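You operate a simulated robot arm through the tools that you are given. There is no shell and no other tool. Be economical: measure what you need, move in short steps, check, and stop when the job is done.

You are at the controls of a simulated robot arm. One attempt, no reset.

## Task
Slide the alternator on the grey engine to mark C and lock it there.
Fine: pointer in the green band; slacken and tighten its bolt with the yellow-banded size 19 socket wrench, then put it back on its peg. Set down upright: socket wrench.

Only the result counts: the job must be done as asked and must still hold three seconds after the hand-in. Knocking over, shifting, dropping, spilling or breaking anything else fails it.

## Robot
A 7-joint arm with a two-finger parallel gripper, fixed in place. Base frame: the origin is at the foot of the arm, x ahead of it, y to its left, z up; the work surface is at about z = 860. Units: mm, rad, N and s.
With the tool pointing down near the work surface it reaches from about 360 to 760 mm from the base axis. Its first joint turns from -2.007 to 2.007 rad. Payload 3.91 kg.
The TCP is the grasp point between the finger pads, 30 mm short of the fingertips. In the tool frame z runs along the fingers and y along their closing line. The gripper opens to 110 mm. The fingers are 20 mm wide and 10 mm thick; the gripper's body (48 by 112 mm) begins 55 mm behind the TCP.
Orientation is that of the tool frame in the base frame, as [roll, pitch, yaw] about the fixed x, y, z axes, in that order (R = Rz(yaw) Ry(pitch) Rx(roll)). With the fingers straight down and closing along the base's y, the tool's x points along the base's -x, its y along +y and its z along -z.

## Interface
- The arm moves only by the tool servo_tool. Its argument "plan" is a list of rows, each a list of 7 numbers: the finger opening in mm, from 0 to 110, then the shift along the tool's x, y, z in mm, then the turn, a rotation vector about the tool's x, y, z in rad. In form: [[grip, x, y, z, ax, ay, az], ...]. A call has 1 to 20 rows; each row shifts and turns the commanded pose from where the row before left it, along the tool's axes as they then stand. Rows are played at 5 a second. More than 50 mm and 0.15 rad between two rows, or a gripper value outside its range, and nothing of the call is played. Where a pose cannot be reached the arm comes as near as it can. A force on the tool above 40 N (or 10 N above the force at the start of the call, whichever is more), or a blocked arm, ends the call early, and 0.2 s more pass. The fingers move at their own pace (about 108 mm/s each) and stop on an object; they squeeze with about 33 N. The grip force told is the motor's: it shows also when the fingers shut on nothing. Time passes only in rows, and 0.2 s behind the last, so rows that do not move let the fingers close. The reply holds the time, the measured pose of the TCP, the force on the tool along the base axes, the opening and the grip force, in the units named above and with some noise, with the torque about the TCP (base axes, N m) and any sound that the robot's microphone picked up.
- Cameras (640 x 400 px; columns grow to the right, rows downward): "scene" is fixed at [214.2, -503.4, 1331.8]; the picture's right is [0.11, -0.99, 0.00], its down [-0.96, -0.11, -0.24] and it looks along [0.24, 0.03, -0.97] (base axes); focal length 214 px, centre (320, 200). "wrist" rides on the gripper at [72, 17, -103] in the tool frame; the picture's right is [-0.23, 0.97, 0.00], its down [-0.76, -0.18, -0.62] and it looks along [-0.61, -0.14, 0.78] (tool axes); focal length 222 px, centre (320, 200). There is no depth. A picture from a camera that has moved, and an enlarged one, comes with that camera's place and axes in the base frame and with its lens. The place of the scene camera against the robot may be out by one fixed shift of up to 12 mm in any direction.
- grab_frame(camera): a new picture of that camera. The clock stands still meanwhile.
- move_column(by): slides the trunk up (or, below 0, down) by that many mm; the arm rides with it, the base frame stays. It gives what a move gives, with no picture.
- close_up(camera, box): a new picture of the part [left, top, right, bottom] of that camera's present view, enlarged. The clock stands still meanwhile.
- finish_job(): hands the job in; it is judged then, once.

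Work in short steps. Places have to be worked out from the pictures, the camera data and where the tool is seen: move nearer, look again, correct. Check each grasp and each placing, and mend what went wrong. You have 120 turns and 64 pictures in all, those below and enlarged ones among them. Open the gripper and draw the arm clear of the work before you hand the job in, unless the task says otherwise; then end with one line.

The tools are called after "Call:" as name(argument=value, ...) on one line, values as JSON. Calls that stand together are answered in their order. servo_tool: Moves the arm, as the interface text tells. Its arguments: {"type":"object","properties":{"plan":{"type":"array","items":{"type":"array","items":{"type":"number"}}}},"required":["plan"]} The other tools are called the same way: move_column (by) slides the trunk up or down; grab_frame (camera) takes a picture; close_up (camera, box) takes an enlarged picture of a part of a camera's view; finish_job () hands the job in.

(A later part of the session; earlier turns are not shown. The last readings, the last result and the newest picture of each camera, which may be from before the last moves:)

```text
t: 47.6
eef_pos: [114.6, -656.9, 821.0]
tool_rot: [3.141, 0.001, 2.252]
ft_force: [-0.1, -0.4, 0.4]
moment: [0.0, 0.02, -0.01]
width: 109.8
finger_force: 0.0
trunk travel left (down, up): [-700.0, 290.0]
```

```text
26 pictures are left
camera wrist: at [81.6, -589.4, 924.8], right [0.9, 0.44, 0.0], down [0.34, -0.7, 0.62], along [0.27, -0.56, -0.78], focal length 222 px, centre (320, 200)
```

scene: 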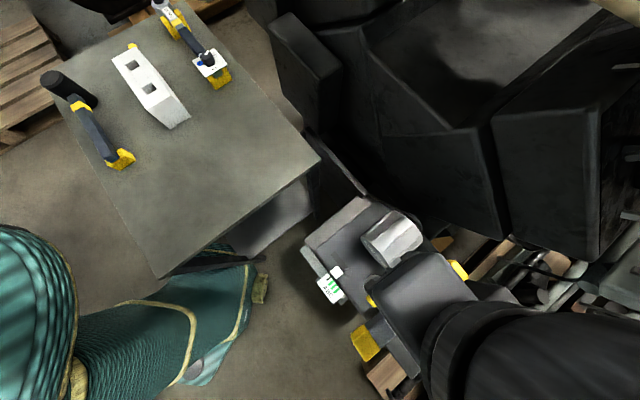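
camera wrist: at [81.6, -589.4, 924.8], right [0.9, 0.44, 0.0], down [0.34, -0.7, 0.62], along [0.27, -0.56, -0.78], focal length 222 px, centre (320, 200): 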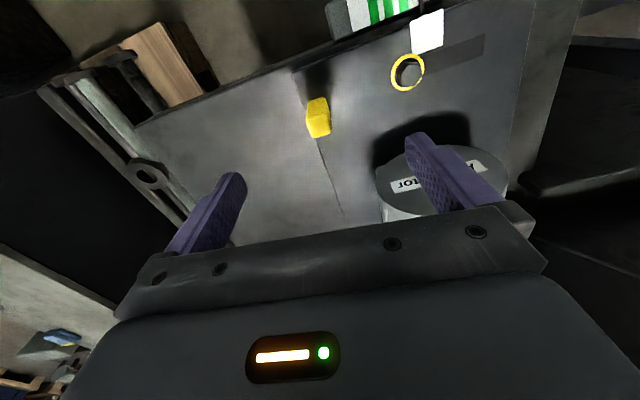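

Hand is right above the handle; alternator clear. Narrow the opening to 60 and descend to z≈725, then look.

Call:
servo_tool(plan=[[60, 0, 0, 25, 0, 0, 0], [60, 0, 0, 25, 0, 0, 0], [60, 0, 0, 25, 0, 0, 0], [60, 0, 0, 15, 0, 0, 0], [60, 0, 0, 0, 0, 0, 0]])

Call:
grab_frame(camera="wrist")

```text
t: 48.8
eef_pos: [115.2, -657.4, 728.3]
tool_rot: [3.141, 0.001, 2.253]
ft_force: [0.4, 0.8, 0.2]
moment: [-0.01, 0.0, -0.01]
width: 60.0
finger_force: 0.2
trunk travel left (down, up): [-700.0, 290.0]
```

```text
25 pictures are left
camera wrist: at [82.6, -589.7, 832.3], right [0.9, 0.44, 0.0], down [0.34, -0.7, 0.62], along [0.28, -0.56, -0.78], focal length 222 px, centre (320, 200)
```

wrist: 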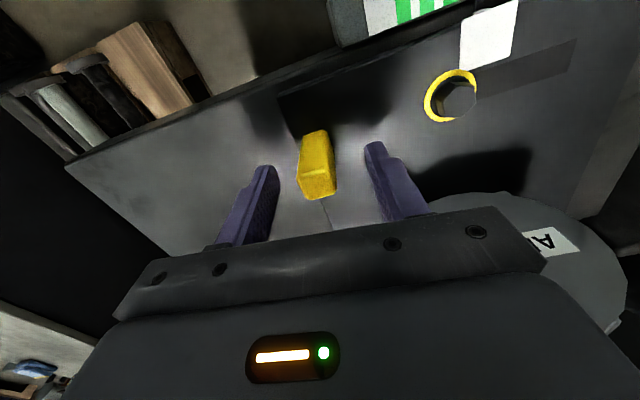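

The handle is between the fingers, top at about TCP height. Lower 10 mm more and close.

Call:
servo_tool(plan=[[60, 0, 0, 10, 0, 0, 0], [40, 0, 0, 0, 0, 0, 0], [20, 0, 0, 0, 0, 0, 0], [0, 0, 0, 0, 0, 0, 0], [0, 0, 0, 0, 0, 0, 0]])

Call:
close_up(camera="wrist", box=[280, 0, 540, 150])

```text
t: 50.0
eef_pos: [114.4, -656.5, 718.6]
tool_rot: [3.141, 0.002, 2.255]
ft_force: [-3.2, -3.0, 1.1]
moment: [-0.44, 0.3, 0.79]
width: 21.4
finger_force: 44.9
trunk travel left (down, up): [-700.0, 290.0]
```

```text
2.46 times, centred on (410, 75) of wrist
camera zoom: at [82.0, -590.0, 822.9], right [0.9, 0.44, 0.0], down [0.34, -0.7, 0.62], along [0.28, -0.56, -0.78], focal length 547 px, centre (98, 508)
```

zoom: 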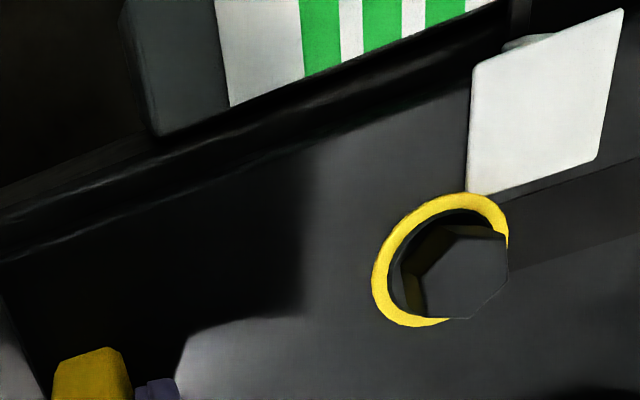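

Gripped (21.4 mm) with a slight yaw misfit (Mz 0.8). I relieve it with a small CCW twist, and begin sliding 10 mm towards C to see whether the plate moves.

Call:
servo_tool(plan=[[0, 0, 0, 0, 0, 0, -0.03], [0, 0, 0, 0, 0, 0, 0]])

Call:
servo_tool(plan=[[0, 0, -2.5, 0, 0, 0, 0], [0, 0, -2.5, 0, 0, 0, 0], [0, 0, -2.5, 0, 0, 0, 0], [0, 0, -2.5, 0, 0, 0, 0], [0, 0, 0, 0, 0, 0, 0]])

```text
t: 50.6
eef_pos: [116.3, -657.8, 719.0]
tool_rot: [3.14, 0.002, 2.284]
ft_force: [-3.4, -8.5, 1.5]
moment: [-0.21, 0.68, 0.56]
width: 20.9
finger_force: 45.0
trunk travel left (down, up): [-700.0, 290.0]
```

```text
t: 51.8
eef_pos: [107.2, -664.8, 718.4]
tool_rot: [3.14, 0.004, 2.283]
ft_force: [17.3, -15.4, -0.6]
moment: [0.49, 0.69, 0.67]
width: 21.1
finger_force: 44.9
trunk travel left (down, up): [-700.0, 290.0]
```

The plate is moving; a side force of ~23 N says that the rail runs a few degrees further CCW than my line. I relieve it sideways and twist a bit more.

Call:
servo_tool(plan=[[0, -1, 0, 0, 0, 0, -0.03], [0, -1, 0, 0, 0, 0, 0], [0, 0, 0, 0, 0, 0, 0]])

Call:
grab_frame(camera="wrist")

```text
t: 52.6
eef_pos: [108.1, -664.6, 719.1]
tool_rot: [3.139, 0.002, 2.315]
ft_force: [4.2, -4.8, 5.3]
moment: [-0.97, -0.33, 0.75]
width: 20.5
finger_force: 45.2
trunk travel left (down, up): [-700.0, 290.0]
```

```text
23 pictures are left
camera wrist: at [70.9, -598.9, 823.0], right [0.87, 0.49, 0.0], down [0.38, -0.68, 0.62], along [0.31, -0.54, -0.78], focal length 222 px, centre (320, 200)
```

wrist: 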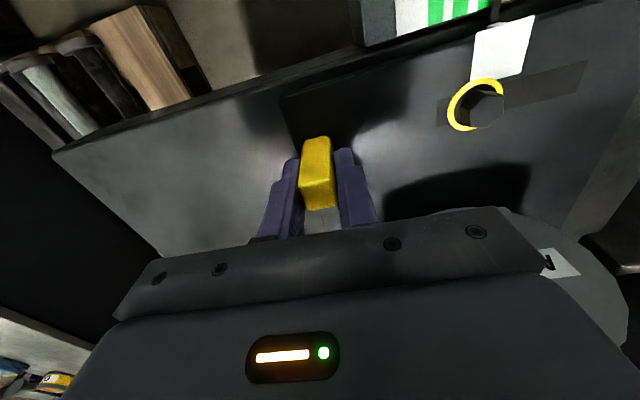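

The plate slides (slot now visible on both sides of the bolt); slide direction ≈44°. Move 16 mm further and look at the scale.

Call:
servo_tool(plan=[[0, -0.1, -4, 0, 0, 0, 0], [0, -0.1, -4, 0, 0, 0, 0], [0, -0.1, -4, 0, 0, 0, 0], [0, -0.1, -4, 0, 0, 0, 0], [0, 0, 0, 0, 0, 0, 0]])

Call:
close_up(camera="wrist", box=[380, 0, 580, 130])

Call:
close_up(camera="scene", box=[290, 240, 390, 320])

```text
t: 53.8
eef_pos: [96.0, -675.0, 720.1]
tool_rot: [-3.141, 0.0, 2.315]
ft_force: [3.1, -1.8, 3.3]
moment: [-0.01, 0.63, 1.08]
width: 20.7
finger_force: 44.7
trunk travel left (down, up): [-700.0, 290.0]
```

```text
3.08 times, centred on (480, 65) of wrist
camera zoom: at [59.5, -610.3, 823.0], right [0.87, 0.49, 0.0], down [0.38, -0.68, 0.62], along [0.31, -0.54, -0.78], focal length 684 px, centre (-172, 615)
```

zoom: 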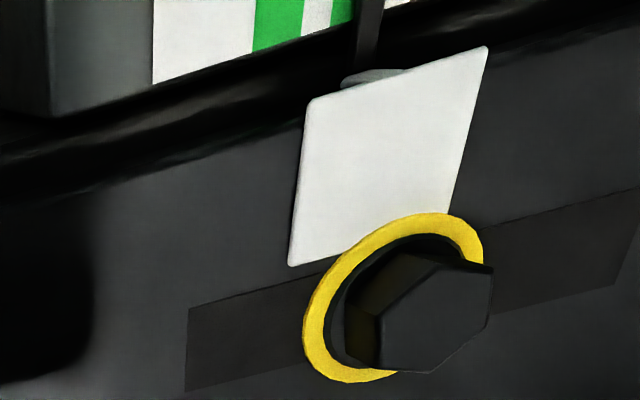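

```text
5.00 times, centred on (340, 280) of scene
camera zoom: at [214.2, -503.4, 1331.8], right [0.11, -0.99, 0.0], down [-0.96, -0.11, -0.24], along [0.24, 0.03, -0.97], focal length 1072 px, centre (220, -200)
```

zoom: 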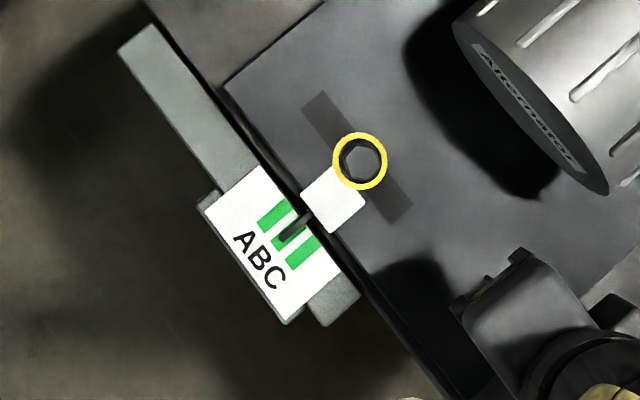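

The scene camera shows it clearly: pointer on B now; bar spacing ≈14.3 mm. Move 14 mm more.

Call:
servo_tool(plan=[[0, -0.1, -4, 0, 0, 0, 0], [0, -0.1, -4, 0, 0, 0, 0], [0, -0.1, -3, 0, 0, 0, 0], [0, -0.1, -3, 0, 0, 0, 0], [0, 0, 0, 0, 0, 0, 0]])

Call:
close_up(camera="scene", box=[315, 265, 355, 297])

```text
t: 55.0
eef_pos: [91.6, -679.5, 718.8]
tool_rot: [3.138, 0.003, 2.317]
ft_force: [27.8, -20.2, -14.8]
moment: [-1.0, 0.11, 0.73]
width: 20.5
finger_force: 44.6
out of reach, approached as far as the arm can: row 2, 4
trunk travel left (down, up): [-700.0, 290.0]
```

```text
12.50 times, centred on (335, 281) of scene
camera zoom: at [214.2, -503.4, 1331.8], right [0.11, -0.99, 0.0], down [-0.96, -0.11, -0.24], along [0.24, 0.03, -0.97], focal length 2681 px, centre (132, -812)
```

zoom: 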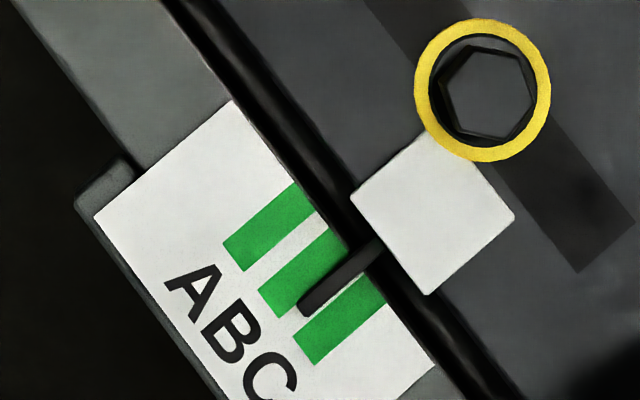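

Arm reach ran out ~8 mm short of C. I relieve the strain, release, raise, and lower the trunk for more reach.

Call:
servo_tool(plan=[[0, -1, 4, 0, 0, 0, 0], [0, 0, 2, 0, 0, 0, 0], [0, 0, 0, 0, 0, 0, 0]])

```text
t: 55.8
eef_pos: [95.3, -675.9, 719.0]
tool_rot: [3.139, 0.0, 2.315]
ft_force: [23.8, -18.7, -8.8]
moment: [-0.18, 1.01, 0.75]
width: 20.5
finger_force: 45.1
trunk travel left (down, up): [-700.0, 290.0]
```

Call:
servo_tool(plan=[[0, -1.5, 0, 0, 0, 0, 0], [0, -1.5, 0, 0, 0, 0, 0], [0, 0, 0, 0, 0, 0, 0]])

```text
t: 56.6
eef_pos: [94.0, -677.0, 718.3]
tool_rot: [3.14, -0.001, 2.311]
ft_force: [11.3, -9.4, -10.7]
moment: [-1.24, -0.38, 0.73]
width: 20.6
finger_force: 45.0
trunk travel left (down, up): [-700.0, 290.0]
```

Side force halved; now open, rise 200 mm.

Call:
servo_tool(plan=[[0, -1, 0, -0.5, 0, 0, 0], [30, 0, 0, 0, 0, 0, 0], [60, 0, 0, 0, 0, 0, 0], [60, 0, 0, -20, 0, 0, 0], [60, 0, 0, -40, 0, 0, 0], [60, 0, 0, -45, 0, 0, 0], [60, 0, 0, -45, 0, 0, 0], [60, 0, 0, -45, 0, 0, 0]])

Call:
move_column(by=-120)

Call:
grab_frame(camera="scene")

```text
t: 58.4
eef_pos: [94.4, -676.1, 915.2]
tool_rot: [3.14, 0.0, 2.316]
ft_force: [-0.8, 0.2, 0.0]
moment: [-0.03, 0.0, 0.0]
width: 60.0
finger_force: 0.1
trunk travel left (down, up): [-700.0, 290.0]
```

```text
t: 59.9
eef_pos: [94.1, -678.4, 796.1]
tool_rot: [3.141, 0.001, 2.315]
ft_force: [-0.6, 0.4, -0.2]
moment: [0.0, 0.01, 0.03]
width: 59.7
finger_force: 0.2
trunk travel left (down, up): [-580.0, 410.0]
```

```text
19 pictures are left
```

scene: 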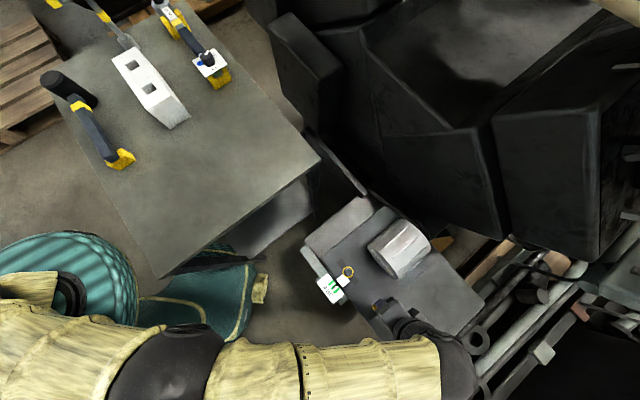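

Trunk lowered by 120 without trouble; wrench still stands on its peg. Descend over the handle and grip it again.

Call:
servo_tool(plan=[[60, 0, 0, 30, 0, 0, 0], [60, 0, 0, 30, 0, 0, 0], [60, 0, 0, 17, 0, 0, 0], [40, 0, 0, 0, 0, 0, 0], [20, 0, 0, 0, 0, 0, 0], [0, 0, 0, 0, 0, 0, 0], [0, 0, 0, 0, 0, 0, 0]])

Call:
close_up(camera="scene", box=[315, 265, 355, 297])

```text
t: 61.5
eef_pos: [94.5, -676.3, 717.8]
tool_rot: [3.138, 0.003, 2.315]
ft_force: [-2.6, -1.2, -2.6]
moment: [-0.9, -0.05, 0.96]
width: 20.8
finger_force: 45.0
trunk travel left (down, up): [-580.0, 410.0]
```

```text
12.50 times, centred on (335, 281) of scene
camera zoom: at [214.2, -503.4, 1331.8], right [0.11, -0.99, 0.0], down [-0.96, -0.11, -0.24], along [0.24, 0.03, -0.97], focal length 2681 px, centre (132, -812)
```

zoom: 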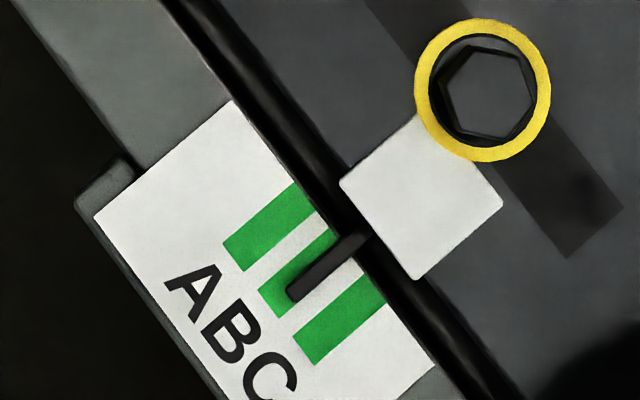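

11.8 mm to go to mid-C (band ≈7 mm wide). Slide 12 mm.

Call:
servo_tool(plan=[[0, -0.1, -3, 0, 0, 0, 0], [0, -0.1, -3, 0, 0, 0, 0], [0, -0.1, -3, 0, 0, 0, 0], [0, -0.1, -3, 0, 0, 0, 0], [0, 0, 0, 0, 0, 0, 0]])

Call:
close_up(camera="scene", box=[315, 265, 355, 297])

```text
t: 62.7
eef_pos: [84.7, -685.9, 717.9]
tool_rot: [3.139, 0.0, 2.314]
ft_force: [-5.0, 11.7, -3.3]
moment: [-0.34, 0.58, 0.94]
width: 20.6
finger_force: 45.0
trunk travel left (down, up): [-580.0, 410.0]
```

```text
12.50 times, centred on (335, 281) of scene
camera zoom: at [214.2, -503.4, 1331.8], right [0.11, -0.99, 0.0], down [-0.96, -0.11, -0.24], along [0.24, 0.03, -0.97], focal length 2681 px, centre (132, -812)
```

zoom: 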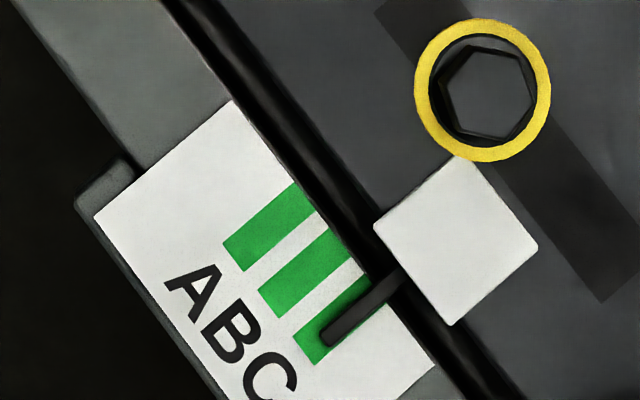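

Pointer appears on band C near its middle. I release, rise, and check from directly above with the wrist camera to exclude parallax.

Call:
servo_tool(plan=[[0, 0, 0, 0, 0, 0, 0], [30, 0, 0, 0, 0, 0, 0], [60, 0, 0, 0, 0, 0, 0], [60, 0, 0, -25, 0, 0, 0], [60, 0, 0, -40, 0, 0, 0], [60, 0, 0, -45, 0, 0, 0], [60, -3, 45, -10, 0, 0, 0], [60, -3, 45, 0, 0, 0, 0]])

Call:
close_up(camera="wrist", box=[290, 0, 410, 90])

Call:
close_up(camera="scene", box=[315, 265, 355, 297])

```text
t: 64.5
eef_pos: [158.4, -628.8, 837.2]
tool_rot: [3.14, 0.004, 2.314]
ft_force: [-0.4, 0.4, 0.1]
moment: [-0.03, 0.02, 0.01]
width: 60.0
finger_force: 0.1
trunk travel left (down, up): [-580.0, 410.0]
```

```text
4.44 times, centred on (350, 45) of wrist
camera zoom: at [120.7, -563.4, 941.4], right [0.87, 0.49, 0.0], down [0.38, -0.68, 0.62], along [0.31, -0.54, -0.78], focal length 987 px, centre (187, 889)
```

zoom: 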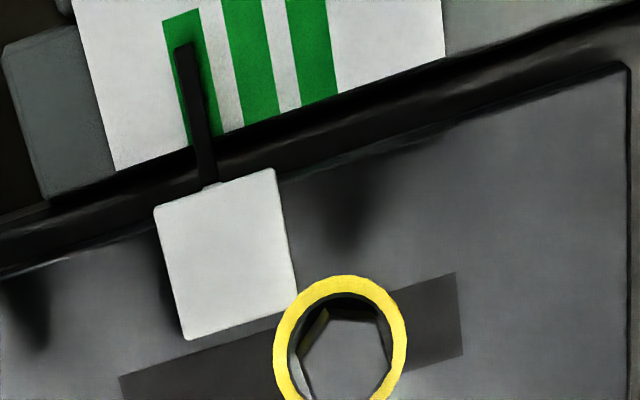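

```text
12.50 times, centred on (335, 281) of scene
camera zoom: at [214.2, -503.4, 1331.8], right [0.11, -0.99, 0.0], down [-0.96, -0.11, -0.24], along [0.24, 0.03, -0.97], focal length 2681 px, centre (132, -812)
```

zoom: 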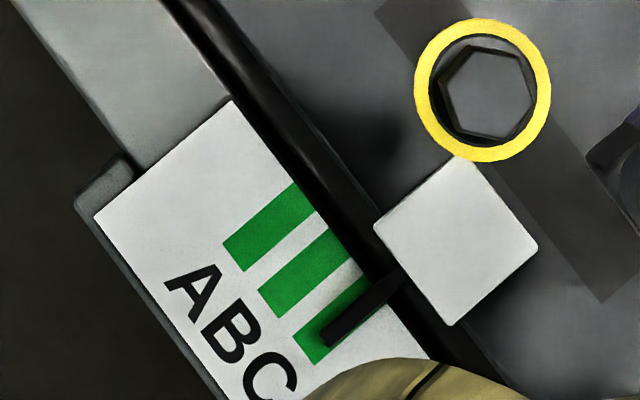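

Seen straight down, the pointer sits within band C (about 1 mm from middle). Now raise the trunk back and fetch the wrench.

Call:
move_column(by=120)

Call:
servo_tool(plan=[[60, 0, 0, -45, 0, 0, 0.023], [80, 0, 0, -45, 0, 0, 0], [110, 0, 0, -45, 0, 0, 0], [110, 0, 0, -25, 0, 0, 0]])

Call:
servo_tool(plan=[[110, 8.59, 43.7, 0, 0, 0, 0], [110, 8.59, 43.7, 0, 0, 0, 0], [110, 8.59, 43.7, 0, 0, 0, 0], [110, 8.59, 43.7, 0, 0, 0, 0], [110, 8.59, 43.7, 0, 0, 0, 0], [110, 8.59, 43.7, 0, 0, 0, 0], [110, 8.59, 43.7, 0, 0, 0, 0], [110, 8.59, 43.7, 0, 0, 0, 0], [110, 8.59, 43.7, 0, 0, 0, 0], [110, 8.59, 43.7, 0, 0, 0, 0], [110, 8.59, 43.7, 0, 0, 0, 0], [110, 8.59, 43.7, 0, 0, 0, 0], [110, 8.59, 43.7, 0, 0, 0, 0], [110, 8.59, 43.7, 0, 0, 0, 0], [110, 8.59, 43.7, 0, 0, 0, 0], [110, 8.59, 43.7, 0, 0, 0, 0], [110, 8.59, 43.7, 0, 0, 0, 0], [110, 8.59, 43.7, 0, 0, 0, 0], [110, 8.59, 43.7, 0, 0, 0, 0], [110, 8.59, 43.7, 0, 0, 0, 0]])

Call:
grab_frame(camera="wrist")

```text
t: 66.0
eef_pos: [156.7, -630.0, 956.3]
tool_rot: [3.139, 0.0, 2.314]
ft_force: [-0.8, 0.3, 0.2]
moment: [0.04, 0.01, 0.01]
width: 60.3
finger_force: 0.0
trunk travel left (down, up): [-700.0, 290.0]
```

```text
t: 67.0
eef_pos: [156.6, -627.9, 1117.7]
tool_rot: [3.139, 0.002, 2.291]
ft_force: [-0.6, 0.7, 0.5]
moment: [0.01, 0.0, -0.04]
width: 109.8
finger_force: 0.1
trunk travel left (down, up): [-700.0, 290.0]
```

```text
t: 71.2
eef_pos: [703.1, 76.7, 1117.1]
tool_rot: [3.14, 0.002, 2.29]
ft_force: [-1.1, -0.5, -0.4]
moment: [-0.03, 0.0, 0.03]
width: 109.6
finger_force: 0.1
trunk travel left (down, up): [-700.0, 290.0]
```

```text
14 pictures are left
camera wrist: at [667.1, 143.6, 1222.2], right [0.88, 0.47, 0.0], down [0.37, -0.69, 0.62], along [0.29, -0.55, -0.78], focal length 222 px, centre (320, 200)
```

wrist: 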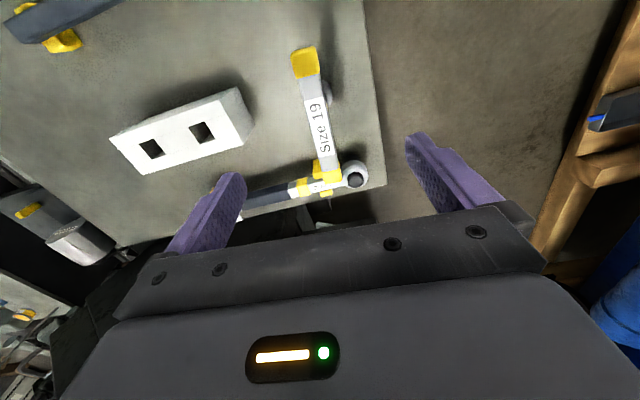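

Bar is aligned under the hand; descend to 1005 and grip.

Call:
servo_tool(plan=[[110, 0, -1, 40, 0, 0, 0], [110, 0, 0, 40, 0, 0, 0], [110, 0, 0, 32, 0, 0, 0], [60, 0, 0, 0, 0, 0, 0], [20, 0, 0, 0, 0, 0, 0], [0, 0, 0, 0, 0, 0, 0], [0, 0, 0, 0, 0, 0, 0]])

Call:
servo_tool(plan=[[0, 0, 0, -10, 0, 0, 0], [0, 0, 0, -20, 0, 0, 0], [0, 0, 0, -35, 0, 0, 0], [0, 0, 0, -35, 0, 0, 0]])

```text
t: 72.8
eef_pos: [699.6, 74.6, 1005.8]
tool_rot: [3.139, 0.002, 2.289]
ft_force: [0.5, 0.8, 0.1]
moment: [0.05, -0.09, 0.01]
width: 19.8
finger_force: 32.6
trunk travel left (down, up): [-700.0, 290.0]
```

```text
t: 73.8
eef_pos: [700.1, 74.7, 1106.7]
tool_rot: [3.141, 0.002, 2.292]
ft_force: [0.6, 0.7, -4.2]
moment: [-0.04, 0.0, 0.03]
width: 19.9
finger_force: 33.2
trunk travel left (down, up): [-700.0, 290.0]
```

Wrench in hand. Travel to the bolt, then turn to yaw 2.988 (where the socket last mated) while descending.

Call:
servo_tool(plan=[[0, -7.36, -41.45, 0, 0, 0, 0], [0, -7.36, -41.45, 0, 0, 0, 0], [0, -7.36, -41.45, 0, 0, 0, 0], [0, -7.36, -41.45, 0, 0, 0, 0], [0, -7.36, -41.45, 0, 0, 0, 0], [0, -7.36, -41.45, 0, 0, 0, 0], [0, -7.36, -41.45, 0, 0, 0, 0], [0, -7.36, -41.45, 0, 0, 0, 0], [0, -7.36, -41.45, 0, 0, 0, 0], [0, -7.36, -41.45, 0, 0, 0, 0], [0, -7.36, -41.45, 0, 0, 0, 0], [0, -7.36, -41.45, 0, 0, 0, 0], [0, -7.36, -41.45, 0, 0, 0, 0], [0, -7.36, -41.45, 0, 0, 0, 0], [0, -7.36, -41.45, 0, 0, 0, 0], [0, -7.36, -41.45, 0, 0, 0, 0], [0, -7.36, -41.45, 0, 0, 0, 0], [0, -7.36, -41.45, 0, 0, 0, 0], [0, -7.36, -41.45, 0, 0, 0, 0], [0, -7.36, -41.45, 0, 0, 0, 0]])

Call:
servo_tool(plan=[[0, 0, 0, 45, 0, 0, -0.139], [0, 0, 0, 45, 0, 0, -0.139], [0, 0, 0, 45, 0, 0, -0.139], [0, 0, 0, 45, 0, 0, -0.139], [0, 0, 0, 30, 0, 0, -0.139], [0, 0, 0, 0, 0, 0, 0]])

Call:
close_up(camera="wrist", box=[300, 30, 380, 150])

```text
t: 78.0
eef_pos: [171.1, -581.0, 1105.3]
tool_rot: [3.136, -0.002, 2.292]
ft_force: [0.5, 0.4, -3.0]
moment: [0.06, 0.03, -0.03]
width: 19.9
finger_force: 33.1
trunk travel left (down, up): [-700.0, 290.0]
```

```text
t: 79.4
eef_pos: [175.8, -582.6, 894.3]
tool_rot: [3.142, 0.001, 2.988]
ft_force: [-0.2, -0.1, -2.7]
moment: [-0.01, 0.02, -0.01]
width: 19.7
finger_force: 33.2
trunk travel left (down, up): [-700.0, 290.0]
```

```text
3.33 times, centred on (340, 90) of wrist
camera zoom: at [106.0, -554.2, 999.6], right [0.37, 0.93, 0.0], down [0.72, -0.29, 0.62], along [0.58, -0.23, -0.78], focal length 740 px, centre (253, 567)
```

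zoom: 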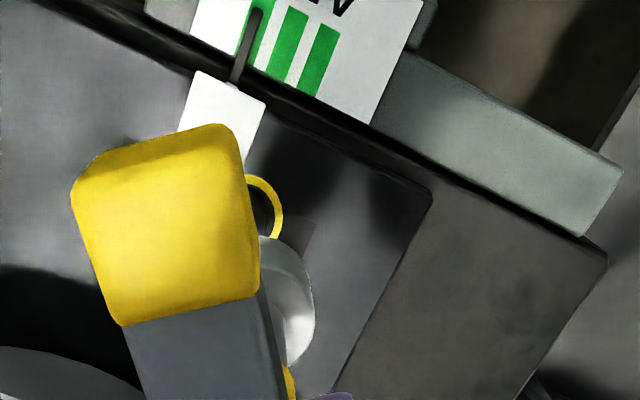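

Ring center works out at about (176, -585); I correct by about (+0.5, -1.8) in tool axes and descend to just above contact.

Call:
servo_tool(plan=[[0, 0.3, -1.8, 25, 0, 0, 0], [0, 0, 0, 25, 0, 0, 0], [0, 0, 0, 12, 0, 0, 0], [0, 0, 0, 0, 0, 0, 0]])

Call:
servo_tool(plan=[[0, 0, 0, 4, 0, 0, 0], [0, 0, 0, 3, 0, 0, 0], [0, 0, 0, 0, 0, 0, 0]])

```text
t: 80.4
eef_pos: [174.2, -585.1, 835.4]
tool_rot: [-3.138, 0.003, 2.984]
ft_force: [0.2, 1.9, 15.2]
moment: [0.16, 0.17, -0.01]
width: 19.9
finger_force: 32.6
trunk travel left (down, up): [-700.0, 290.0]
```

```text
t: 81.2
eef_pos: [176.5, -584.3, 829.5]
tool_rot: [-3.136, 0.005, 2.986]
ft_force: [3.4, 0.3, 32.3]
moment: [0.03, -0.19, 0.02]
width: 19.8
finger_force: 33.0
trunk travel left (down, up): [-700.0, 290.0]
```

Contact came at 835 already: the slackened bolt has risen (hex top ≈690), and the socket is on top, nearly aligned. I ease pressure and sweep a few degrees CCW to find the hex.

Call:
servo_tool(plan=[[0, 0, 0, -1.5, 0, 0, 0], [0, 0, 0, 0, 0, 0, -0.03], [0, 0, 0, 0, 0, 0, -0.03], [0, 0, 0, 0, 0, 0, -0.03], [0, 0, 0, 0, 0, 0, -0.03], [0, 0, 0, 0, 0, 0, 0]])

```text
t: 82.6
eef_pos: [174.8, -584.0, 828.6]
tool_rot: [-3.14, 0.005, 3.106]
ft_force: [4.8, -2.9, 23.8]
moment: [-0.4, -0.55, 0.02]
width: 19.9
finger_force: 33.0
trunk travel left (down, up): [-700.0, 290.0]
```

I check the seating visually.

Call:
close_up(camera="wrist", box=[310, 60, 380, 150])

```text
4.44 times, centred on (345, 105) of wrist
camera zoom: at [101.7, -563.1, 932.5], right [0.26, 0.97, 0.0], down [0.75, -0.2, 0.63], along [0.6, -0.16, -0.78], focal length 987 px, centre (209, 622)
```

zoom: 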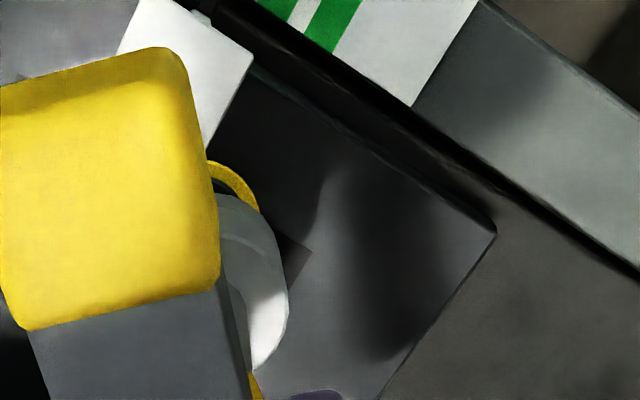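

Not engaged: the socket bottom is ~12 mm above the ring, and the axis is off by about (-1.5, -2.5) in tool axes. I lift slightly, shift, restore yaw 2.988 and press gently again.

Call:
servo_tool(plan=[[0, 0, 0, -8, 0, 0, 0.06], [0, -1.5, -2.5, 0, 0, 0, 0.06], [0, 0, 0, 0, 0, 0, 0]])

Call:
servo_tool(plan=[[0, 0, 0, 3, 0, 0, 0], [0, 0, 0, 3, 0, 0, 0], [0, 0, 0, 0, 0, 0, 0]])

```text
t: 83.4
eef_pos: [174.5, -586.3, 835.9]
tool_rot: [3.14, 0.002, 2.983]
ft_force: [0.1, -0.3, -3.6]
moment: [0.01, 0.02, -0.02]
width: 19.7
finger_force: 32.9
trunk travel left (down, up): [-700.0, 290.0]
```

```text
t: 84.2
eef_pos: [175.4, -586.6, 828.7]
tool_rot: [3.14, 0.002, 2.983]
ft_force: [0.5, 0.1, -4.0]
moment: [-0.03, 0.03, -0.02]
width: 19.6
finger_force: 33.0
trunk travel left (down, up): [-700.0, 290.0]
```

No force now at 828.7 – it's passing over the hex. Continue.

Call:
servo_tool(plan=[[0, 0, 0, 3, 0, 0, 0], [0, 0, 0, 3, 0, 0, 0], [0, 0, 0, 0, 0, 0, 0]])

Call:
servo_tool(plan=[[0, 0, 0, 3, 0, 0, 0], [0, 0, 0, 0, 0, 0, 0]])

```text
t: 85.0
eef_pos: [175.5, -587.7, 828.8]
tool_rot: [-3.134, 0.005, 2.984]
ft_force: [-0.1, -0.4, 30.9]
moment: [0.23, 0.23, 0.0]
width: 19.8
finger_force: 32.3
trunk travel left (down, up): [-700.0, 290.0]
```

```text
t: 85.6
eef_pos: [175.7, -586.6, 824.4]
tool_rot: [-3.138, 0.006, 2.986]
ft_force: [1.8, -1.7, 31.8]
moment: [-0.05, -0.15, 0.0]
width: 20.1
finger_force: 33.0
trunk travel left (down, up): [-700.0, 290.0]
```

Contact again on top, now central, but the wrench slips up in the grip at ~32 N, so I must press lightly. Ease by 2 mm and sweep CCW slowly ~0.2 rad.

Call:
servo_tool(plan=[[0, 0, 0, -1.5, 0, 0, 0], [0, 0, 0, 0, 0, 0, -0.03], [0, 0, 0, 0, 0, 0, -0.03], [0, 0, 0, 0, 0, 0, -0.03], [0, 0, 0, 0, 0, 0, 0]])

Call:
servo_tool(plan=[[0, 0, 0, 0, 0, 0, -0.03], [0, 0, 0, 0, 0, 0, -0.03], [0, 0, 0, 0, 0, 0, -0.03], [0, 0, 0, 0, 0, 0, -0.03], [0, 0, 0, 0, 0, 0, 0]])

```text
t: 86.8
eef_pos: [175.6, -585.8, 823.6]
tool_rot: [-3.141, 0.003, 3.074]
ft_force: [5.5, -3.9, 25.0]
moment: [-0.36, -0.6, -0.02]
width: 19.7
finger_force: 32.6
trunk travel left (down, up): [-700.0, 290.0]
```

```text
t: 88.0
eef_pos: [174.8, -587.4, 824.0]
tool_rot: [-3.141, 0.004, -3.09]
ft_force: [7.1, -2.1, 22.9]
moment: [-0.18, -0.75, -0.02]
width: 19.7
finger_force: 32.7
trunk travel left (down, up): [-700.0, 290.0]
```

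Zero torque and offset contact on the -x side; the flag's corner may now be under the rim. I look.

Call:
close_up(camera="wrist", box=[300, 60, 370, 130])

Call:
close_up(camera="scene", box=[320, 250, 380, 300])

```text
5.71 times, centred on (335, 95) of wrist
camera zoom: at [100.7, -572.8, 927.5], right [0.18, 0.98, 0.0], down [0.77, -0.14, 0.63], along [0.62, -0.11, -0.78], focal length 1269 px, centre (234, 800)
```

zoom: 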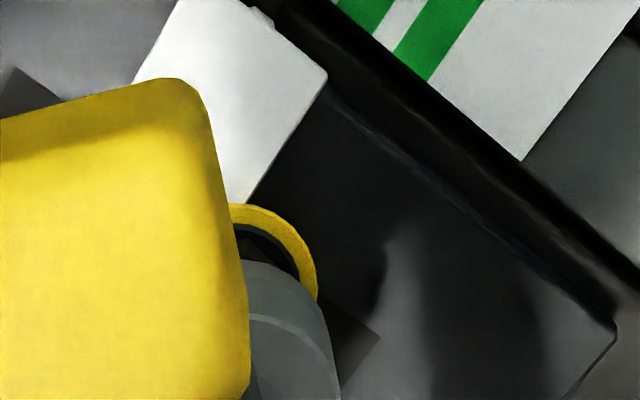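

```text
8.00 times, centred on (350, 275) of scene
camera zoom: at [214.2, -503.4, 1331.8], right [0.11, -0.99, 0.0], down [-0.96, -0.11, -0.24], along [0.24, 0.03, -0.97], focal length 1716 px, centre (80, -400)
```

zoom: 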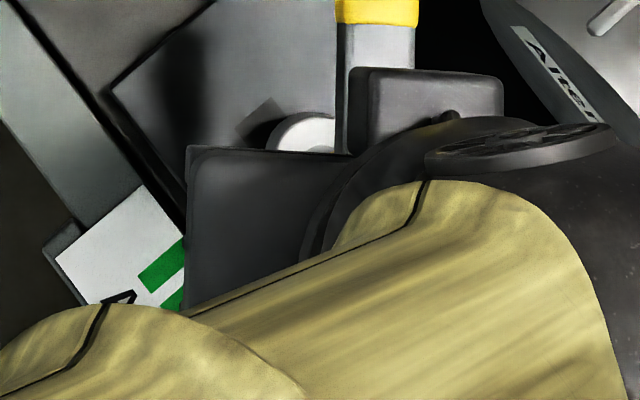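

No flag contact; the socket is coaxial with the ring but still on top of the hex. Only yaw remains: I sweep CW slowly with this light press, watching for the force drop.

Call:
servo_tool(plan=[[0, 0, 0, 0, 0, 0, 0.04], [0, 0, 0, 0, 0, 0, 0.04], [0, 0, 0, 0, 0, 0, 0.04], [0, 0, 0, 0, 0, 0, 0.04], [0, 0, 0, 0, 0, 0, 0.04], [0, 0, 0, 0, 0, 0, 0.04], [0, 0, 0, 0, 0, 0, 0]])

Call:
servo_tool(plan=[[0, 0, 0, 0, 0, 0, 0.04], [0, 0, 0, 0, 0, 0, 0.04], [0, 0, 0, 0, 0, 0, 0.04], [0, 0, 0, 0, 0, 0, 0.04], [0, 0, 0, 0, 0, 0, 0]])

```text
t: 89.6
eef_pos: [174.0, -586.7, 824.1]
tool_rot: [3.142, 0.001, 2.955]
ft_force: [-6.5, -1.0, 18.0]
moment: [-0.06, 0.86, 0.05]
width: 19.5
finger_force: 32.9
trunk travel left (down, up): [-700.0, 290.0]
```

```text
t: 90.8
eef_pos: [174.7, -586.2, 823.8]
tool_rot: [-3.141, 0.003, 2.795]
ft_force: [-2.9, -0.4, 10.4]
moment: [0.09, 0.53, 0.03]
width: 19.6
finger_force: 33.4
trunk travel left (down, up): [-700.0, 290.0]
```

Force is falling as I turn CW. Follow down by 3 mm.

Call:
servo_tool(plan=[[0, 0, 0, 1.5, 0, 0, 0], [0, 0, 0, 1.5, 0, 0, 0], [0, 0, 0, 0, 0, 0, 0]])

```text
t: 91.6
eef_pos: [174.8, -586.2, 823.0]
tool_rot: [-3.137, 0.009, 2.796]
ft_force: [-0.2, -0.2, 32.9]
moment: [0.08, 0.23, 0.0]
width: 19.6
finger_force: 33.3
trunk travel left (down, up): [-700.0, 290.0]
```

Call:
servo_tool(plan=[[0, 0, 0, -0.5, 0, 0, 0.04], [0, 0, 0, 0, 0, 0, 0.04], [0, 0, 0, 0, 0, 0, 0.04], [0, 0, 0, 0, 0, 0, 0.04], [0, 0, 0, 0, 0, 0, 0.04], [0, 0, 0, 0, 0, 0, 0]])

Call:
servo_tool(plan=[[0, 0, 0, 0, 0, 0, 0.04], [0, 0, 0, 0, 0, 0, 0.04], [0, 0, 0, 0, 0, 0, 0.04], [0, 0, 0, 0, 0, 0, 0.04], [0, 0, 0, 0, 0, 0, 0.04], [0, 0, 0, 0, 0, 0, 0]])

```text
t: 93.0
eef_pos: [174.5, -586.3, 822.1]
tool_rot: [-3.14, 0.006, 2.595]
ft_force: [-1.5, -2.5, 30.0]
moment: [-0.11, 0.36, 0.02]
width: 19.7
finger_force: 32.8
trunk travel left (down, up): [-700.0, 290.0]
```

```text
t: 94.4
eef_pos: [175.7, -586.9, 821.6]
tool_rot: [-3.141, 0.003, 2.396]
ft_force: [-1.3, -3.7, 21.9]
moment: [-0.21, 0.22, -0.04]
width: 19.4
finger_force: 32.4
trunk travel left (down, up): [-700.0, 290.0]
```

Call:
close_up(camera="wrist", box=[300, 60, 370, 130])

```text
5.71 times, centred on (335, 95) of wrist
camera zoom: at [132.6, -524.2, 925.2], right [0.83, 0.56, 0.0], down [0.44, -0.65, 0.63], along [0.35, -0.52, -0.78], focal length 1269 px, centre (234, 800)
```

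zoom: 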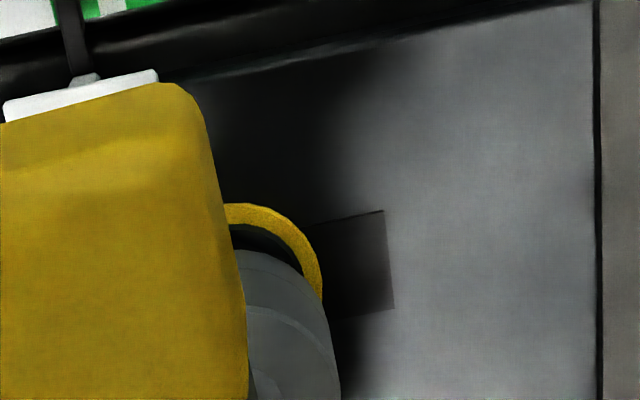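

Still on top. I lift, shift aside, and look at the hex orientation to set yaw precisely.

Call:
servo_tool(plan=[[0, 0, 0, -20, 0, 0, 0], [0, 0, 0, -30, 0, 0, 0], [0, 0, -22, -10, 0, 0, 0], [0, 0, -23, 0, 0, 0, 0], [0, 0, 0, 0, 0, 0, 0]])

Call:
close_up(camera="wrist", box=[325, 60, 395, 120])

```text
t: 95.6
eef_pos: [143.7, -619.2, 879.7]
tool_rot: [3.139, 0.001, 2.399]
ft_force: [-1.0, -0.1, -2.7]
moment: [0.03, 0.0, 0.01]
width: 19.6
finger_force: 32.9
trunk travel left (down, up): [-700.0, 290.0]
```

```text
6.67 times, centred on (360, 90) of wrist
camera zoom: at [101.0, -557.0, 983.5], right [0.83, 0.56, 0.0], down [0.44, -0.65, 0.62], along [0.35, -0.51, -0.78], focal length 1481 px, centre (53, 933)
```

zoom: 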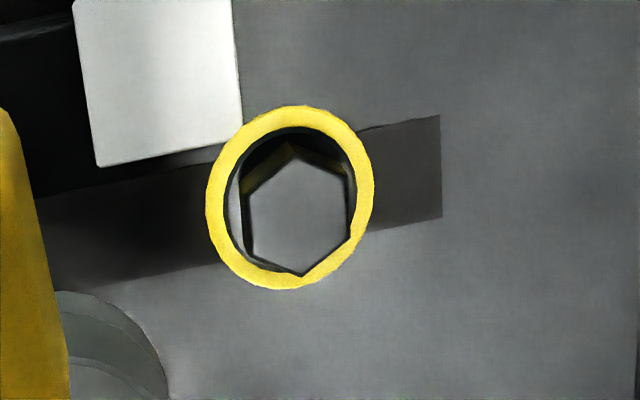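

Now the hex is clear: vertices at ≈9° (mod 60), bolt center at (176, -585). The socket's vertices sit at about yaw+33°, so I set yaw ≈2.73 rad and center on (176, -585), staying high, to settle and read.

Call:
servo_tool(plan=[[0, 0, 0, 0, 0, 0, -0.111], [0, 0, 0, 0, 0, 0, -0.111], [0, 0, 0, 0, 0, 0, -0.11], [0, -8, 22.1, 10, 0, 0, 0], [0, -8, 22.2, 15, 0, 0, 0], [0, 0, 0, 10, 0, 0, 0], [0, 0, 0, 0, 0, 0, 0], [0, 0, 0, 0, 0, 0, 0]])

Call:
servo_tool(plan=[[0, 0, 0, 0, 0, 0, 0]])

Call:
servo_tool(plan=[[0, 0, 0, 0, 0, 0, 0]])

Call:
servo_tool(plan=[[0, 0, 0, 0, 0, 0, 0]])

```text
t: 97.4
eef_pos: [174.8, -585.9, 844.7]
tool_rot: [3.138, 0.001, 2.728]
ft_force: [-0.2, -0.1, -3.0]
moment: [0.0, 0.01, 0.0]
width: 19.8
finger_force: 33.3
trunk travel left (down, up): [-700.0, 290.0]
```

```text
t: 97.8
eef_pos: [174.8, -586.2, 844.1]
tool_rot: [3.139, 0.0, 2.728]
ft_force: [-0.2, 0.3, -3.3]
moment: [0.01, 0.04, 0.0]
width: 19.8
finger_force: 33.1
trunk travel left (down, up): [-700.0, 290.0]
```

```text
t: 98.2
eef_pos: [175.5, -585.1, 845.4]
tool_rot: [3.139, 0.002, 2.729]
ft_force: [-0.4, -1.3, -2.6]
moment: [0.0, 0.0, -0.02]
width: 19.7
finger_force: 33.5
trunk travel left (down, up): [-700.0, 290.0]
```

```text
t: 98.6
eef_pos: [176.1, -586.1, 844.7]
tool_rot: [3.141, 0.002, 2.727]
ft_force: [0.3, 0.7, -2.9]
moment: [0.02, 0.0, -0.01]
width: 19.7
finger_force: 33.3
trunk travel left (down, up): [-700.0, 290.0]
```

Mean (175.3, -585.8); trim +0.8 in y and descend gently.

Call:
servo_tool(plan=[[0, -0.3, 0.8, 5, 0, 0, 0], [0, 0, 0, 5, 0, 0, 0], [0, 0, 0, 4, 0, 0, 0], [0, 0, 0, 0, 0, 0, 0]])

Call:
servo_tool(plan=[[0, 0, 0, 2, 0, 0, 0], [0, 0, 0, 2, 0, 0, 0], [0, 0, 0, 0, 0, 0, 0]])

Call:
servo_tool(plan=[[0, 0, 0, 2, 0, 0, 0], [0, 0, 0, 0, 0, 0, 0]])

```text
t: 99.6
eef_pos: [176.1, -585.2, 829.6]
tool_rot: [3.141, 0.002, 2.728]
ft_force: [-0.2, 0.8, -2.6]
moment: [0.01, 0.03, 0.02]
width: 19.9
finger_force: 32.8
trunk travel left (down, up): [-700.0, 290.0]
```

```text
t: 100.4
eef_pos: [177.0, -585.0, 825.5]
tool_rot: [3.14, 0.003, 2.726]
ft_force: [0.6, 0.3, -4.1]
moment: [0.02, 0.01, 0.0]
width: 19.6
finger_force: 33.2
trunk travel left (down, up): [-700.0, 290.0]
```

```text
t: 101.0
eef_pos: [177.9, -585.5, 823.6]
tool_rot: [3.14, 0.002, 2.727]
ft_force: [0.9, 0.6, -3.6]
moment: [0.03, 0.04, 0.02]
width: 19.3
finger_force: 32.7
trunk travel left (down, up): [-700.0, 290.0]
```

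Call:
servo_tool(plan=[[0, 0, 0, 2, 0, 0, 0], [0, 0, 0, 0, 0, 0, 0]])

Call:
servo_tool(plan=[[0, 0, 0, 1.5, 0, 0, 0], [0, 0, 0, 0, 0, 0, 0]])

Call:
servo_tool(plan=[[0, 0, 0, 1.5, 0, 0, 0], [0, 0, 0, 0, 0, 0, 0]])

```text
t: 101.6
eef_pos: [176.9, -584.8, 821.8]
tool_rot: [3.141, 0.002, 2.727]
ft_force: [-0.9, 0.4, -2.4]
moment: [0.01, 0.01, -0.01]
width: 19.4
finger_force: 33.3
trunk travel left (down, up): [-700.0, 290.0]
```

```text
t: 102.2
eef_pos: [177.0, -585.5, 822.1]
tool_rot: [3.138, 0.001, 2.728]
ft_force: [0.0, 0.2, -2.3]
moment: [0.05, 0.12, 0.02]
width: 19.5
finger_force: 32.7
trunk travel left (down, up): [-700.0, 290.0]
```

```text
t: 102.8
eef_pos: [177.7, -585.5, 822.1]
tool_rot: [-3.141, 0.004, 2.729]
ft_force: [-1.0, 1.8, 11.5]
moment: [0.27, 0.34, 0.0]
width: 19.6
finger_force: 32.6
trunk travel left (down, up): [-700.0, 290.0]
```

Light contact (14 N) with its center on the -x side: shift ~1.5 mm to -x and wiggle yaw ±0.1 under this light load.

Call:
servo_tool(plan=[[0, 0.7, -0.3, 0, 0, 0, 0], [0, 0.7, -0.3, 0, 0, 0, 0], [0, 0, 0, 0, 0, 0, -0.03], [0, 0, 0, 0, 0, 0, -0.03], [0, 0, 0, 0, 0, 0, -0.03], [0, 0, 0, 0, 0, 0, 0]])

Call:
servo_tool(plan=[[0, 0, 0, 0, 0, 0, 0.03], [0, 0, 0, 0, 0, 0, 0.03], [0, 0, 0, 0, 0, 0, 0.03], [0, 0, 0, 0, 0, 0, 0.03], [0, 0, 0, 0, 0, 0, 0.03], [0, 0, 0, 0, 0, 0, 0.03], [0, 0, 0, 0, 0, 0, 0]])

```text
t: 104.2
eef_pos: [175.5, -585.5, 821.5]
tool_rot: [-3.141, 0.002, 2.819]
ft_force: [2.3, 0.1, 20.9]
moment: [0.01, -0.2, 0.03]
width: 19.5
finger_force: 33.3
trunk travel left (down, up): [-700.0, 290.0]
```

```text
t: 105.8
eef_pos: [175.4, -586.1, 821.9]
tool_rot: [-3.14, 0.003, 2.636]
ft_force: [3.8, -2.6, 25.2]
moment: [-0.22, -0.24, 0.04]
width: 19.7
finger_force: 33.1
trunk travel left (down, up): [-700.0, 290.0]
```

Still on top; residual lateral misfit is likely. I do a small lateral spiral search under light load at yaw≈2.70.

Call:
servo_tool(plan=[[0, 0, 0, -0.8, 0, 0, -0.06], [0, 0.8, 0, 0, 0, 0, 0], [0, 0, 0.8, 0, 0, 0, 0], [0, -0.8, 0, 0, 0, 0, 0], [0, -0.8, 0, 0, 0, 0, 0], [0, 0, -0.8, 0, 0, 0, 0], [0, 0, -0.8, 0, 0, 0, 0], [0, 0.8, 0, 0, 0, 0, 0], [0, 0.8, 0, 0, 0, 0, 0], [0, 0, 0, 0, 0, 0, 0]])

Call:
servo_tool(plan=[[0, 0.8, 0, 0, 0, 0, 0], [0, 0, 0.8, 0, 0, 0, 0], [0, 0, 0.8, 0, 0, 0, 0], [0, 0, 0.8, 0, 0, 0, 0], [0, -0.8, 0, 0, 0, 0, 0], [0, -0.8, 0, 0, 0, 0, 0], [0, 0, 0, 0, 0, 0, 0]])

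```text
t: 108.0
eef_pos: [174.2, -585.9, 821.5]
tool_rot: [3.141, 0.003, 2.699]
ft_force: [2.2, 0.6, 15.8]
moment: [-0.02, -0.06, -0.02]
width: 19.5
finger_force: 32.6
trunk travel left (down, up): [-700.0, 290.0]
```

```text
t: 109.6
eef_pos: [176.1, -583.7, 821.8]
tool_rot: [3.141, 0.003, 2.698]
ft_force: [0.3, -3.8, 9.8]
moment: [-0.61, 0.04, 0.09]
width: 19.6
finger_force: 32.9
trunk travel left (down, up): [-700.0, 290.0]
```

Fz fell and a lateral force appeared – maybe entering. Press 2 mm further and see.

Call:
servo_tool(plan=[[0, 0, 0, 1, 0, 0, 0], [0, 0, 0, 1, 0, 0, 0], [0, 0, 0, 0, 0, 0, 0]])

```text
t: 110.4
eef_pos: [176.7, -583.5, 819.6]
tool_rot: [-3.141, 0.005, 2.697]
ft_force: [-3.1, 0.4, 27.8]
moment: [-0.14, 0.66, -0.01]
width: 19.6
finger_force: 33.4
trunk travel left (down, up): [-700.0, 290.0]
```

Call:
close_up(camera="wrist", box=[300, 50, 380, 150])

```text
4.00 times, centred on (340, 100) of wrist
camera zoom: at [116.8, -535.7, 924.6], right [0.62, 0.78, 0.0], down [0.61, -0.49, 0.63], along [0.49, -0.39, -0.78], focal length 888 px, centre (240, 600)
```

zoom: 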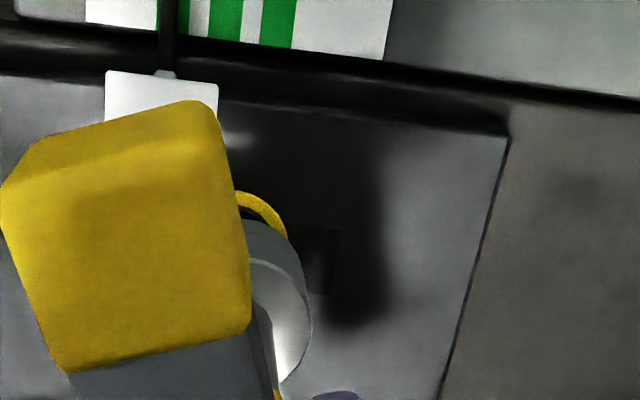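

The ring is displaced about 3 mm to the tool's -y side relative to the socket. Lift 4 mm, shift -3 mm in y and +0.7 in x, and press lightly again.

Call:
servo_tool(plan=[[0, 0, 0, -5, 0, 0, 0], [0, 0.7, -3, 0, 0, 0, 0], [0, 0, 0, 0, 0, 0, 0], [0, 0, 0, 3, 0, 0, 0], [0, 0, 0, 0, 0, 0, 0]])

Call:
servo_tool(plan=[[0, 0, 0, 2, 0, 0, 0], [0, 0, 0, 0, 0, 0, 0]])

```text
t: 111.6
eef_pos: [173.3, -585.7, 818.5]
tool_rot: [3.14, -0.001, 2.7]
ft_force: [-1.9, 1.2, -1.8]
moment: [0.24, 0.3, -0.01]
width: 19.7
finger_force: 32.9
trunk travel left (down, up): [-700.0, 290.0]
```

```text
t: 112.2
eef_pos: [174.8, -586.2, 819.5]
tool_rot: [-3.141, 0.001, 2.697]
ft_force: [-3.7, 1.5, 3.4]
moment: [0.34, 0.61, 0.02]
width: 19.5
finger_force: 33.6
trunk travel left (down, up): [-700.0, 290.0]
```

The same side-force signature as the first successful entry has appeared. Trim +0.9 in tool x and continue down.

Call:
servo_tool(plan=[[0, 0.9, 0, 1, 0, 0, 0], [0, 0, 0, 1.5, 0, 0, 0], [0, 0, 0, 0, 0, 0, 0]])

```text
t: 113.0
eef_pos: [173.1, -585.9, 814.3]
tool_rot: [3.137, 0.0, 2.697]
ft_force: [-6.9, 1.5, -5.7]
moment: [0.21, 0.83, 0.02]
width: 19.5
finger_force: 33.4
trunk travel left (down, up): [-700.0, 290.0]
```

It's going in (z 814, no vertical resistance). Continue with another small trim.

Call:
servo_tool(plan=[[0, 0.6, 0, 1.5, 0, 0, 0], [0, 0, 0, 1.5, 0, 0, 0], [0, 0, 0, 0, 0, 0, 0]])

Call:
servo_tool(plan=[[0, 0, 0, 1.5, 0, 0, 0], [0, 0, 0, 0, 0, 0, 0]])

```text
t: 113.8
eef_pos: [171.7, -585.4, 812.6]
tool_rot: [3.14, 0.002, 2.698]
ft_force: [-6.3, 4.9, -0.8]
moment: [0.47, 0.9, 0.01]
width: 19.6
finger_force: 32.9
trunk travel left (down, up): [-700.0, 290.0]
```

```text
t: 114.4
eef_pos: [172.1, -586.0, 811.3]
tool_rot: [3.139, 0.0, 2.697]
ft_force: [-7.3, 3.0, 0.0]
moment: [0.37, 0.93, 0.03]
width: 19.6
finger_force: 33.1
trunk travel left (down, up): [-700.0, 290.0]
```

Call:
servo_tool(plan=[[0, 0, 0, 1.5, 0, 0, 0], [0, 0, 0, 1.5, 0, 0, 0], [0, 0, 0, 0, 0, 0, 0]])

Call:
servo_tool(plan=[[0, 0, 0, 0, 0, 0, 0.05], [0, 0, 0, 0, 0, 0, 0.05], [0, 0, 0, 0, 0, 0, 0.05], [0, 0, 0, 0, 0, 0, 0]])

Call:
close_up(camera="wrist", box=[300, 50, 380, 150])

```text
t: 115.2
eef_pos: [173.3, -585.5, 810.6]
tool_rot: [-3.14, 0.003, 2.696]
ft_force: [-7.1, 4.5, 12.2]
moment: [0.46, 0.76, 0.03]
width: 19.7
finger_force: 33.4
trunk travel left (down, up): [-700.0, 290.0]
```

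```text
t: 116.2
eef_pos: [173.4, -585.3, 810.2]
tool_rot: [3.141, 0.007, 2.548]
ft_force: [-2.1, 4.3, 17.3]
moment: [0.26, 0.08, 0.17]
width: 19.5
finger_force: 32.9
trunk travel left (down, up): [-700.0, 290.0]
```

```text
4.00 times, centred on (340, 100) of wrist
camera zoom: at [122.2, -530.4, 913.8], right [0.73, 0.68, 0.0], down [0.53, -0.57, 0.63], along [0.43, -0.46, -0.78], focal length 888 px, centre (240, 600)
```

zoom: 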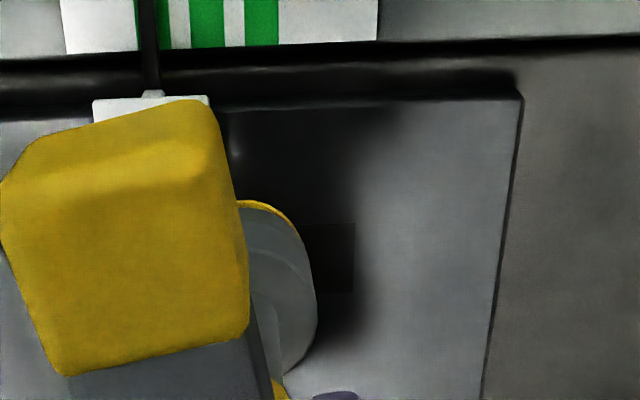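

Engaged: the socket rim is down on the ring (only a sliver shows) and torque resists CW. Continue tightening.

Call:
servo_tool(plan=[[0, 0, 0, 0, 0, 0, 0.06], [0, 0, 0, 0, 0, 0, 0.06], [0, 0, 0, 0, 0, 0, 0.06], [0, 0, 0, 0, 0, 0, 0.06], [0, 0, 0, 0, 0, 0, 0]])

Call:
servo_tool(plan=[[0, 0, 0, 0, 0, 0, 0.06], [0, 0, 0, 0, 0, 0, 0.06], [0, 0, 0, 0, 0, 0, 0.06], [0, 0, 0, 0, 0, 0, 0.06], [0, 0, 0, 0, 0, 0, 0]])

```text
t: 117.4
eef_pos: [172.5, -583.7, 808.5]
tool_rot: [3.139, 0.004, 2.307]
ft_force: [2.3, 1.4, 17.8]
moment: [-0.1, -0.49, 0.36]
width: 19.8
finger_force: 32.5
trunk travel left (down, up): [-700.0, 290.0]
```

```text
t: 118.6
eef_pos: [173.6, -585.8, 807.9]
tool_rot: [3.139, 0.001, 2.065]
ft_force: [3.9, 1.1, 14.9]
moment: [0.04, -0.42, 0.58]
width: 19.5
finger_force: 33.0
trunk travel left (down, up): [-700.0, 290.0]
```

Torque is building (0.17→0.36→0.58 Nm). Turn further.

Call:
servo_tool(plan=[[0, 0, 0, 0, 0, 0, 0.05], [0, 0, 0, 0, 0, 0, 0.05], [0, 0, 0, 0, 0, 0, 0.05], [0, 0, 0, 0, 0, 0, 0]])

Call:
close_up(camera="wrist", box=[290, 40, 390, 165])

```text
t: 119.6
eef_pos: [174.3, -584.3, 809.4]
tool_rot: [3.14, 0.002, 1.919]
ft_force: [2.7, 3.0, 15.3]
moment: [0.2, -0.3, 0.78]
width: 19.6
finger_force: 32.7
trunk travel left (down, up): [-700.0, 290.0]
```

```text
3.20 times, centred on (340, 102) of wrist
camera zoom: at [164.1, -510.4, 913.4], right [0.99, 0.12, 0.0], down [0.09, -0.78, 0.62], along [0.08, -0.62, -0.78], focal length 711 px, centre (256, 512)
```

zoom: 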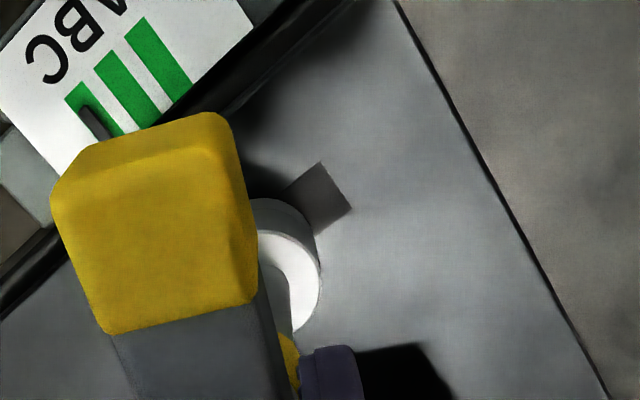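

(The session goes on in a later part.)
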